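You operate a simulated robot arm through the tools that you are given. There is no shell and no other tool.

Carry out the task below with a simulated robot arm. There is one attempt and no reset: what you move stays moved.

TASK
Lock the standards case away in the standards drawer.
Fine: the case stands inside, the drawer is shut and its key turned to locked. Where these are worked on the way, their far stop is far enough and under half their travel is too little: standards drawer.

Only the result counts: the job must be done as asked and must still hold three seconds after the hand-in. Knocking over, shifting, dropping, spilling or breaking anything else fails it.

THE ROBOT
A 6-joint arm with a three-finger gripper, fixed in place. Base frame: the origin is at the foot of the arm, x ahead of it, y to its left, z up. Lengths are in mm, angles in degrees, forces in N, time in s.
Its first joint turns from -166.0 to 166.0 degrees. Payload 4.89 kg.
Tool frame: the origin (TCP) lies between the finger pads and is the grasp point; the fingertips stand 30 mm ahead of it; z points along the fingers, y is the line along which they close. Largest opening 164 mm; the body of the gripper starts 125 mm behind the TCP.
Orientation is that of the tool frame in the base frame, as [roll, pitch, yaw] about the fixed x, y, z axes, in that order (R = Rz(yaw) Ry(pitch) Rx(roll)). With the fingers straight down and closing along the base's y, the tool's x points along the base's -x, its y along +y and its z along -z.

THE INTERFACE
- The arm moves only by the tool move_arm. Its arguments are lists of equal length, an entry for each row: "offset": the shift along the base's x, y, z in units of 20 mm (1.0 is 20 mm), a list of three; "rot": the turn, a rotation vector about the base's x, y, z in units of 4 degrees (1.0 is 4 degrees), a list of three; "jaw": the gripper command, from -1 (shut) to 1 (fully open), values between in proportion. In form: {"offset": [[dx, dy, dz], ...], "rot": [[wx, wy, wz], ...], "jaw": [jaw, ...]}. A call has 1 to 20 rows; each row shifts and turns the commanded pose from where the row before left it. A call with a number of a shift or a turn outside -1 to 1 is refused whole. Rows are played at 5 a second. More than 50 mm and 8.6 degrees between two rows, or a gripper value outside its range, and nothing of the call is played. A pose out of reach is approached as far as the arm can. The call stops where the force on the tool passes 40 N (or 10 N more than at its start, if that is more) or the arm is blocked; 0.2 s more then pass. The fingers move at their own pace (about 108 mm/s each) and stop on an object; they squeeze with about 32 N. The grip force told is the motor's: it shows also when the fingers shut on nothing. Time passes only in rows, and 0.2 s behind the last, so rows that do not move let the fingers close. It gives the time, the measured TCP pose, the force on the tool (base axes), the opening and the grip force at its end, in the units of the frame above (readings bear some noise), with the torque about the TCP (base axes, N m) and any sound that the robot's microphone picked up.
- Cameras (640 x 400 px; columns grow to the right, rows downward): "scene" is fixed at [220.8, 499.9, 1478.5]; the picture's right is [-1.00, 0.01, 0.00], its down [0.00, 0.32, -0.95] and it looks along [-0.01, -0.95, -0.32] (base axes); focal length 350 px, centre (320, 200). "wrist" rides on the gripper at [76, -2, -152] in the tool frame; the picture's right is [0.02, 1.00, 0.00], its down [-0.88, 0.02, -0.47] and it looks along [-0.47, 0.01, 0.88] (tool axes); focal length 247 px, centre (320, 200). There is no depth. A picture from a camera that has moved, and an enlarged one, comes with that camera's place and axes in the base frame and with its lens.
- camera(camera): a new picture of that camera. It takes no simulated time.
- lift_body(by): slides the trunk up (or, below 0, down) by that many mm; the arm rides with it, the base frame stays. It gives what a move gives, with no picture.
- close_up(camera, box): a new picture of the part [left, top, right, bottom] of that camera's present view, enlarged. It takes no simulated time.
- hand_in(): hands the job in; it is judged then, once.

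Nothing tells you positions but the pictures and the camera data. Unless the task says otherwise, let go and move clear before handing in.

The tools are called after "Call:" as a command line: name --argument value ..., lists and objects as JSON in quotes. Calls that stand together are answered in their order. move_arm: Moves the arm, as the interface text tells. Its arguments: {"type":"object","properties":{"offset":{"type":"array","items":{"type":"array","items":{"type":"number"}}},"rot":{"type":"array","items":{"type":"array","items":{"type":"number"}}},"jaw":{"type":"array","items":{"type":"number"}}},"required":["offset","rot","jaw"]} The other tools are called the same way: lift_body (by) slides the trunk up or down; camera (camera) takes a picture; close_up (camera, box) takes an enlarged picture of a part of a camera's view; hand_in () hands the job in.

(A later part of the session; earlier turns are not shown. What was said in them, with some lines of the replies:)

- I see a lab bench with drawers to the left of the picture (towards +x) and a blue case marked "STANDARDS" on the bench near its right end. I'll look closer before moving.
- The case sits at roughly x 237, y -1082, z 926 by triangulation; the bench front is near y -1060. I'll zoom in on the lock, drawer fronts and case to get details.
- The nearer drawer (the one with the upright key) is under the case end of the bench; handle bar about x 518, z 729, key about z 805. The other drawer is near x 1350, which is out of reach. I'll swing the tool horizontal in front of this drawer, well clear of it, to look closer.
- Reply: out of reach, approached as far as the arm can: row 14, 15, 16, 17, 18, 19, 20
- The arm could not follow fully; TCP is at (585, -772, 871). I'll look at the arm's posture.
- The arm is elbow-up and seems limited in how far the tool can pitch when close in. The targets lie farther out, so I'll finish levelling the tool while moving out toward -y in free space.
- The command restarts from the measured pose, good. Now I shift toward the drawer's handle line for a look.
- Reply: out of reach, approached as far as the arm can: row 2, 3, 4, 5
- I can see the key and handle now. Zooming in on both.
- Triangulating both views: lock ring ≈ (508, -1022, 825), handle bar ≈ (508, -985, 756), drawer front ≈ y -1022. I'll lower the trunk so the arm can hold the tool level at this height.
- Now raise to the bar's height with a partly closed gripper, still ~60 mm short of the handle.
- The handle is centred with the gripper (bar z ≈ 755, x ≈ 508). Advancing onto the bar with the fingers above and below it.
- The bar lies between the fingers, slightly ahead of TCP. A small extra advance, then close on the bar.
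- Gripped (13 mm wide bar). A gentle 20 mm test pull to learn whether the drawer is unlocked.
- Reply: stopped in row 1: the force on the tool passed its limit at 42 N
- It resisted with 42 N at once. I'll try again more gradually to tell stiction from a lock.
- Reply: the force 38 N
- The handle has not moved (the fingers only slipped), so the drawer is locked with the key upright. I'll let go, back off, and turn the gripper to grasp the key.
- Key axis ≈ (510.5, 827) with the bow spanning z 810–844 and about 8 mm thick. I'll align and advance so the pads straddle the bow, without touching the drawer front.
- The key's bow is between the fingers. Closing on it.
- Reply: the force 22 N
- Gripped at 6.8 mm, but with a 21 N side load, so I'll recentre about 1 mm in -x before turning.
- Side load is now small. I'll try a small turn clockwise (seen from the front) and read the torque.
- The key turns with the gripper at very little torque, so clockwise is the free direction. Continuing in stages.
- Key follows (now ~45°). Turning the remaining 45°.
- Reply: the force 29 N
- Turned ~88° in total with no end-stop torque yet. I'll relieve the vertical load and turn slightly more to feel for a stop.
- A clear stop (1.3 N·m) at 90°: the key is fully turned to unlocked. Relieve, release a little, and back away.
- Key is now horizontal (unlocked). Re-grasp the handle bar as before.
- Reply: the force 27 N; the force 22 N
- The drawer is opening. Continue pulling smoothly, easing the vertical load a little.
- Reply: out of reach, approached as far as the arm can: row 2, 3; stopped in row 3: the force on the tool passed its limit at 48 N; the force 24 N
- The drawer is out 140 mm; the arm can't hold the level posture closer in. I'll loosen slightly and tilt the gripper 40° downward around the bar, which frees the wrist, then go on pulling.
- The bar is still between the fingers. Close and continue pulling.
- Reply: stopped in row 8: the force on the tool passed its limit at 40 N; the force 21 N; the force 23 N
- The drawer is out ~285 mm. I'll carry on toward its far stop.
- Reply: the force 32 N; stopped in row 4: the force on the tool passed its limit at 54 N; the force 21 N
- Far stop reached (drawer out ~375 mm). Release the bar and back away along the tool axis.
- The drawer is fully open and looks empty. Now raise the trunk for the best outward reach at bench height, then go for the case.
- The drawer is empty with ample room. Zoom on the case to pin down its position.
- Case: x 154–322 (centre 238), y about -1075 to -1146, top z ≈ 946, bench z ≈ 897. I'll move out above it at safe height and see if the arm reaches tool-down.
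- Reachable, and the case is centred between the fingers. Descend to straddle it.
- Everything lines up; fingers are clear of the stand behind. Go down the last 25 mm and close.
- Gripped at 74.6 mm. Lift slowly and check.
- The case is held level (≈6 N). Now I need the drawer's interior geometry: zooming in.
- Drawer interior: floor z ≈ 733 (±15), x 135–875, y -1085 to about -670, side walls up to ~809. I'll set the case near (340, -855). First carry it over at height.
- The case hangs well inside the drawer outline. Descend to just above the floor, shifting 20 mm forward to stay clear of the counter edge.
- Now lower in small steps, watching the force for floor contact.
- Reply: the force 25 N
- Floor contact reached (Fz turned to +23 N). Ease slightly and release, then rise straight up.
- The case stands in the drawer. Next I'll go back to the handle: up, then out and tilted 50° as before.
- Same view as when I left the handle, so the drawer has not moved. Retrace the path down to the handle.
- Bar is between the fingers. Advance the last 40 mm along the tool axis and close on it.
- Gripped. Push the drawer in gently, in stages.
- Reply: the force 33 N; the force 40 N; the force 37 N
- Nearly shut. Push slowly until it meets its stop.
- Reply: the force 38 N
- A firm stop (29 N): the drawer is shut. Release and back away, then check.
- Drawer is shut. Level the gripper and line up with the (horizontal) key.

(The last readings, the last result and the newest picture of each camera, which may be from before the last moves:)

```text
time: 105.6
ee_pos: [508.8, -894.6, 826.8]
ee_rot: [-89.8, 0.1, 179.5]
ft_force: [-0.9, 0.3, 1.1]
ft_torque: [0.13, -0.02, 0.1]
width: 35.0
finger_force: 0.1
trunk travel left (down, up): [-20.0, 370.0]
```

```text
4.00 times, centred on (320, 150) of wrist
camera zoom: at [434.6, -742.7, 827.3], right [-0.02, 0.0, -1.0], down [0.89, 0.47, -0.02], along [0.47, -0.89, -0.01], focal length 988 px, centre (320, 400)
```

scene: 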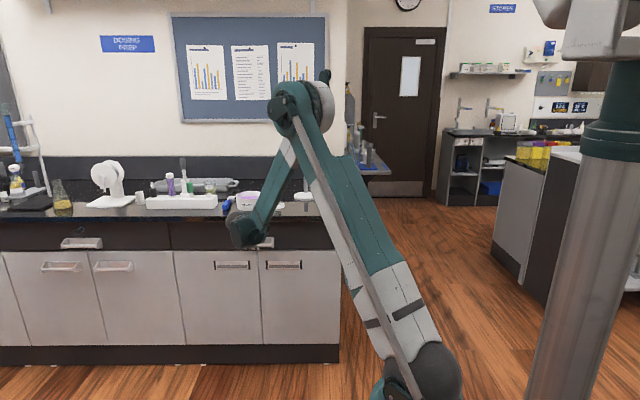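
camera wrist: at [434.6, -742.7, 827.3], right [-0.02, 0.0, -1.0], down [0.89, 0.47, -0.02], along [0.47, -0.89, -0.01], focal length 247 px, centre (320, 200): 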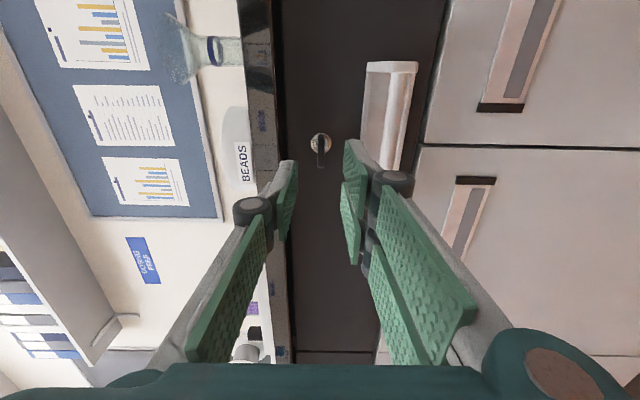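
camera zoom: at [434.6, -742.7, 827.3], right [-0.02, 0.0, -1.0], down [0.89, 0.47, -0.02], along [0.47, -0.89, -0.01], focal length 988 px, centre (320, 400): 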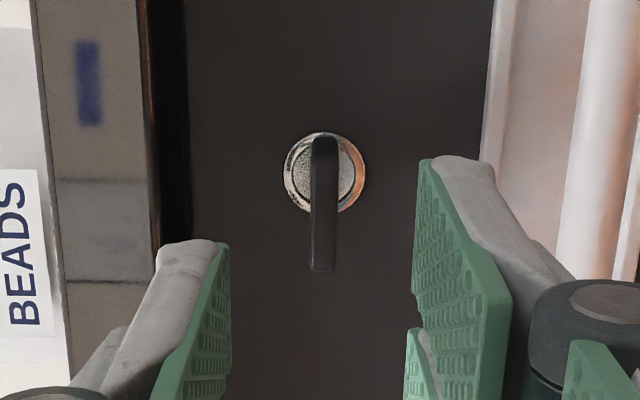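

The key is centred. Advance to straddle it and close.

Call:
move_arm --offset '[[0, -1, 0], [0, -1, 0], [0, -1, 0], [0, -1, 0], [0, -0.3, 0], [0, 0, 0], [0, 0, 0], [0, 0, 0]]' --rot '[[0, 0, 0], [0, 0, 0], [0, 0, 0], [0, 0, 0], [0, 0, 0], [0, 0, 0], [0, 0, 0], [0, 0, 0]]' --jaw '[-0.57, -0.57, -0.57, -0.57, -0.57, -1, -1, -1]'

Call:
close_up --camera "wrist" --box '[240, 120, 400, 240]'

```text
time: 107.4
ee_pos: [509.3, -981.5, 826.3]
ee_rot: [-90.0, 0.1, 179.5]
ft_force: [-0.8, 2.0, -9.0]
ft_torque: [0.28, 0.03, 0.46]
width: 7.0
finger_force: 44.8
trunk travel left (down, up): [-20.0, 370.0]
```

```text
3.33 times, centred on (320, 180) of wrist
camera zoom: at [434.6, -828.8, 826.8], right [-0.02, 0.0, -1.0], down [0.89, 0.47, -0.02], along [0.46, -0.89, -0.01], focal length 823 px, centre (320, 267)
```

zoom: 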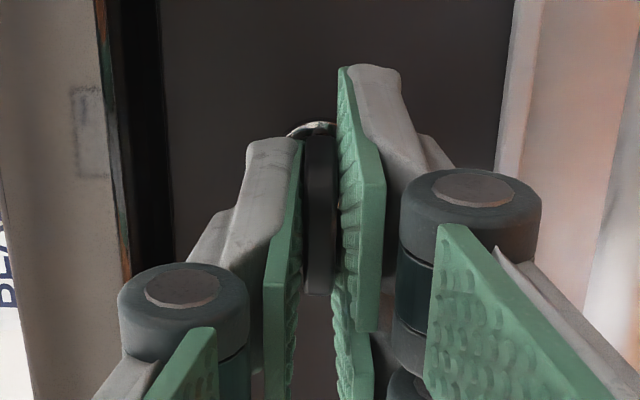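

Gripped (7 mm). Turn it back counter-clockwise in stages.

Call:
move_arm --offset '[[0, 0, -0.03], [0, 0, 0], [0, 0, 0], [0, 0, 0], [0, 0, 0], [0, 0, 0], [0, 0, 0], [0, 0, 0], [0, 0, 0], [0, 0, 0], [0, 0, 0], [0, 0, 0]]' --rot '[[0, 0.5, 0], [0, 1, 0], [0, 1, 0], [0, 1, 0], [0, 1, 0], [0, 1, 0], [0, 1, 0], [0, 1, 0], [0, 1, 0], [0, 1, 0], [0, 1, 0], [0, 0, 0]]' --jaw '[-1, -1, -1, -1, -1, -1, -1, -1, -1, -1, -1, -1]'

Call:
close_up --camera "wrist" --box '[240, 120, 400, 240]'

```text
time: 110.0
ee_pos: [508.8, -981.9, 826.9]
ee_rot: [-89.3, -42.0, 179.3]
ft_force: [5.0, -2.7, 13.5]
ft_torque: [-0.24, -0.01, 0.21]
width: 6.7
finger_force: 45.2
trunk travel left (down, up): [-20.0, 370.0]
```

```text
3.33 times, centred on (320, 180) of wrist
camera zoom: at [454.9, -828.5, 877.0], right [-0.68, 0.0, -0.73], down [0.64, 0.46, -0.61], along [0.34, -0.89, -0.32], focal length 823 px, centre (320, 267)
```

zoom: 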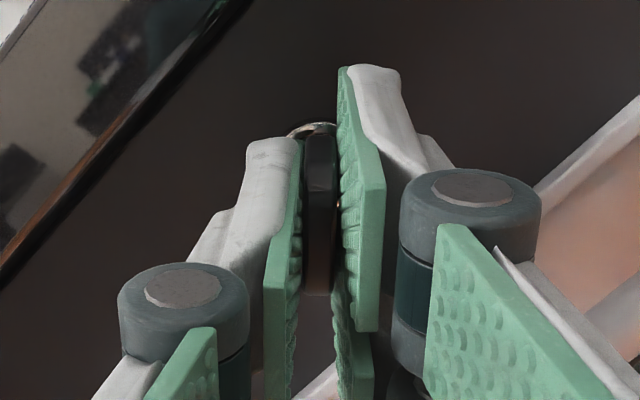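

Call:
move_arm --offset '[[0.02, 0, 0.03], [0, 0, 0], [0, 0, 0], [0, 0, 0], [0, 0, 0], [0, 0, 0], [0, 0, 0], [0, 0, 0], [0, 0, 0], [0, 0, 0], [0, 0, 0], [0, 0, 0]]' --rot '[[0, 1, 0], [0, 1, 0], [0, 1, 0], [0, 1, 0], [0, 1, 0], [0, 1, 0], [0, 1, 0], [0, 1, 0], [0, 1, 0], [0, 1, 0], [0, 1, 0], [0, 0, 0]]' --jaw '[-1, -1, -1, -1, -1, -1, -1, -1, -1, -1, -1, -1]'

Call:
close_up --camera "wrist" --box '[240, 120, 400, 240]'

```text
time: 112.6
ee_pos: [508.9, -980.1, 827.1]
ee_rot: [-82.2, -86.1, 172.3]
ft_force: [10.2, -0.1, 9.9]
ft_torque: [-0.31, 0.07, 0.25]
width: 6.6
finger_force: 45.0
trunk travel left (down, up): [-20.0, 370.0]
```

```text
3.33 times, centred on (320, 180) of wrist
camera zoom: at [506.4, -828.5, 901.0], right [-1.0, 0.0, -0.05], down [0.04, 0.46, -0.88], along [0.02, -0.89, -0.46], focal length 823 px, centre (320, 267)
```

zoom: 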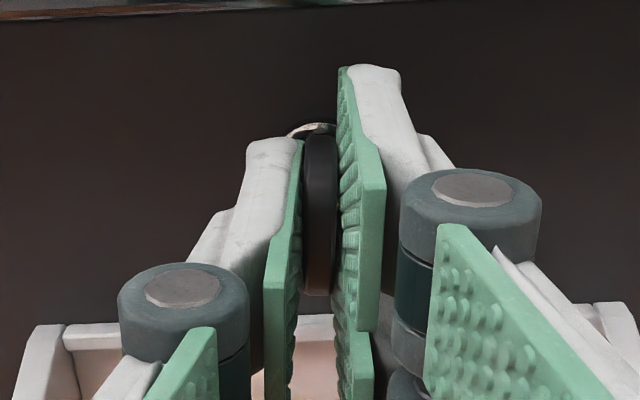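

Now ~86° back. Turn the last degrees until I feel the locked stop.

Call:
move_arm --offset '[[0, 0, 0], [0, 0, 0], [0, 0, 0], [0, 0, 0]]' --rot '[[0, 0.7, 0], [0, 0.5, 0], [0, 0.4, 0], [0, 0, 0]]' --jaw '[-1, -1, -1, -1]'

```text
time: 113.6
ee_pos: [509.5, -981.1, 827.3]
ee_rot: [77.2, -87.6, 12.9]
ft_force: [14.2, 1.7, 8.4]
ft_torque: [0.04, -1.22, 0.36]
width: 7.1
finger_force: 44.8
trunk travel left (down, up): [-20.0, 370.0]
```

Clear stop torque (-1.2 N·m): the key is at its locked end. Relax, release and back straight off.

Call:
move_arm --offset '[[0, 0, 0], [0, 0, 0], [0, 0, 0], [0, 0, 0], [0, 0.5, 0], [0, 1, 0], [0, 1, 0], [0, 1, 0], [0, 1, 0]]' --rot '[[0, -0.4, 0], [0, 0, 0], [0, 0, 0], [0, 0, 0], [0, 0, 0], [0, 0, 0], [0, 0, 0], [0, 0, 0], [0, 0, 0]]' --jaw '[-1, -0.5, -0.3, -0.3, -0.3, -0.3, -0.3, -0.3, -0.3]'

Call:
camera --camera "wrist"

Call:
close_up --camera "wrist" --box '[260, 90, 380, 175]'

```text
time: 115.6
ee_pos: [509.6, -891.9, 825.4]
ee_rot: [55.8, -89.0, 34.3]
ft_force: [0.3, -0.1, 0.3]
ft_torque: [-0.08, -0.01, -0.04]
width: 57.1
finger_force: 0.0
trunk travel left (down, up): [-20.0, 370.0]
```

```text
taken
camera wrist: at [512.1, -739.4, 900.5], right [-1.0, 0.0, 0.03], down [-0.03, 0.47, -0.88], along [-0.02, -0.89, -0.47], focal length 247 px, centre (320, 200)
```

wrist: 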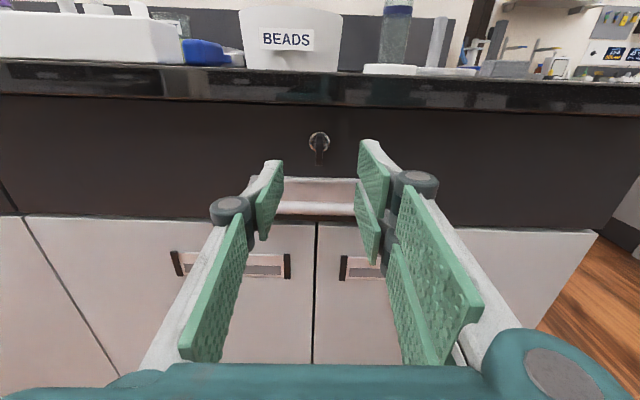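

```text
4.71 times, centred on (320, 132) of wrist
camera zoom: at [512.1, -739.4, 900.5], right [-1.0, 0.0, 0.03], down [-0.03, 0.47, -0.88], along [-0.02, -0.89, -0.47], focal length 1162 px, centre (320, 518)
```

zoom: 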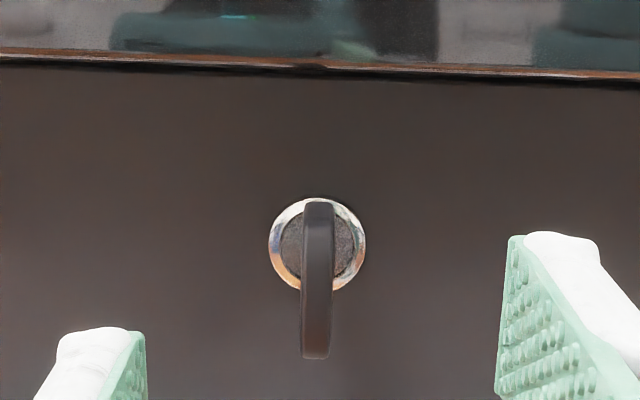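

The key is upright again with the stop felt. I'll raise the arm and swing it clear so the scene camera can confirm the drawer is flush.

Call:
lift_body --by 180

Call:
move_arm --offset '[[0, 0.5, 0.5], [-0.5, 0.5, 0.5], [-1, 0.5, 0.5], [-1, 0.5, 0.5], [-1, 0.5, 0.5], [-1, 0.5, 0.5], [-1, 0.5, 0.5], [-1, 0.5, 0.5], [-1, 0.5, 0.5], [-1, 0.5, 0.5], [-1, 0.5, 0.5], [-1, 0.5, 0.5], [-1, 0.5, 0.5], [-1, 0.5, 0.5], [-1, 0.5, 0.5], [-1, 0.5, 0.5], [-1, 0.5, 0.5], [-1, 0.5, 0.5]]' --rot '[[1, 0, 0], [1, 0, 0], [1, 0, 0], [1, 0, 0], [1, 0, 0], [1, 0, 0], [1, 0, 0], [1, 0, 0], [1, 0, 0], [1, 0, 0], [1, 0, 0], [1, 0, 0], [1, 0, 0], [1, 0, 0], [1, 0, 0], [1, 0, 0], [1, 0, 0], [1, 0, 0]]' --jaw '[-0.3, -0.3, -0.3, -0.3, -0.3, -0.3, -0.3, -0.3, -0.3, -0.3, -0.3, -0.3, -0.3, -0.3, -0.3, -0.3, -0.3, -0.3]'

Call:
camera --camera "scene"

Call:
close_up --camera "scene" --box '[235, 218, 275, 250]'

Call:
close_up --camera "scene" --box '[140, 150, 360, 290]'

```text
time: 117.6
ee_pos: [509.2, -890.8, 1005.5]
ee_rot: [55.0, -89.0, 35.2]
ft_force: [0.6, -0.6, -0.5]
ft_torque: [-0.03, 0.05, -0.03]
width: 57.4
finger_force: 0.1
trunk travel left (down, up): [-200.0, 190.0]
```

```text
time: 121.4
ee_pos: [180.1, -710.2, 1185.9]
ee_rot: [179.9, -18.5, -89.2]
ft_force: [0.8, 0.6, -0.4]
ft_torque: [0.02, 0.11, 0.01]
width: 57.7
finger_force: 0.1
trunk travel left (down, up): [-200.0, 190.0]
```

```text
taken
```

scene: 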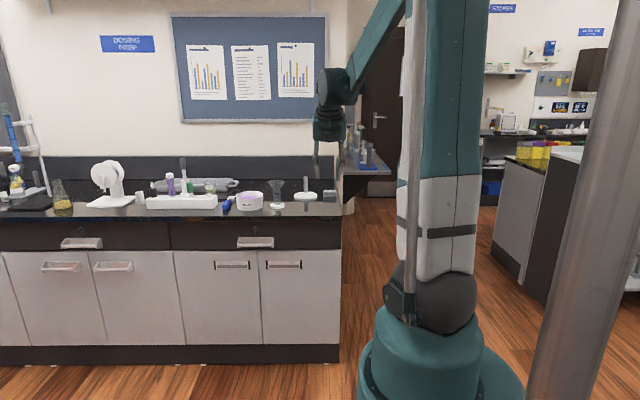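

```text
12.50 times, centred on (255, 234) of scene
camera zoom: at [220.8, 499.9, 1478.5], right [-1.0, 0.01, 0.0], down [0.0, 0.32, -0.95], along [-0.01, -0.95, -0.32], focal length 4368 px, centre (1132, -225)
```

zoom: 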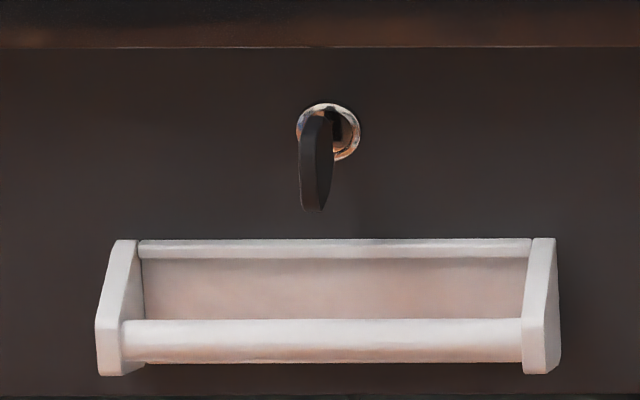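

```text
2.86 times, centred on (250, 220) of scene
camera zoom: at [220.8, 499.9, 1478.5], right [-1.0, 0.01, 0.0], down [0.0, 0.32, -0.95], along [-0.01, -0.95, -0.32], focal length 998 px, centre (520, 143)
```

zoom: 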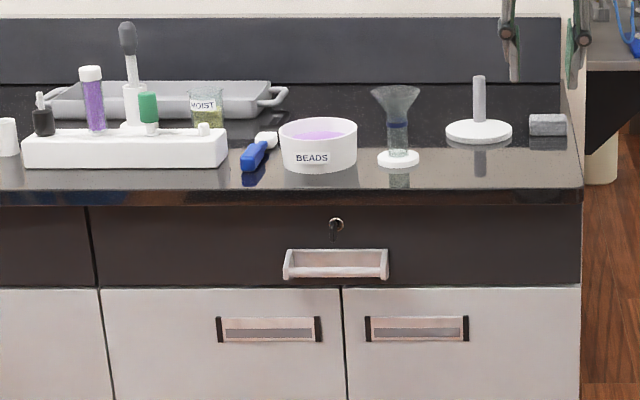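

The drawer front, handle and upright key match the starting (locked) picture exactly. The case is inside and everything else on the bench is where it was. The arm is clear, so I'm handing in.

Call:
hand_in

```text
The job is handed in.
```

The standards case is standing inside the standards drawer, and the drawer is shut and locked. I've handed the job in.

- **Unlocking:** The drawer was locked at the start, with the key upright; it held against a pull of about 36 N. I turned the key 90° to unlock it, then opened the drawer to its far stop, about 375 mm.
- **Placing:** I lifted the case from the bench, set it upright on the drawer floor and let go.
- **Closing and locking:** I pushed the drawer in until it met its stop, then turned the key back until I felt the locked stop.

I didn't pull the handle again after locking. In the last picture the drawer front and key look the same as they did when it was locked at the start. Nothing else on the bench looks moved, and the arm was clear before I handed in.
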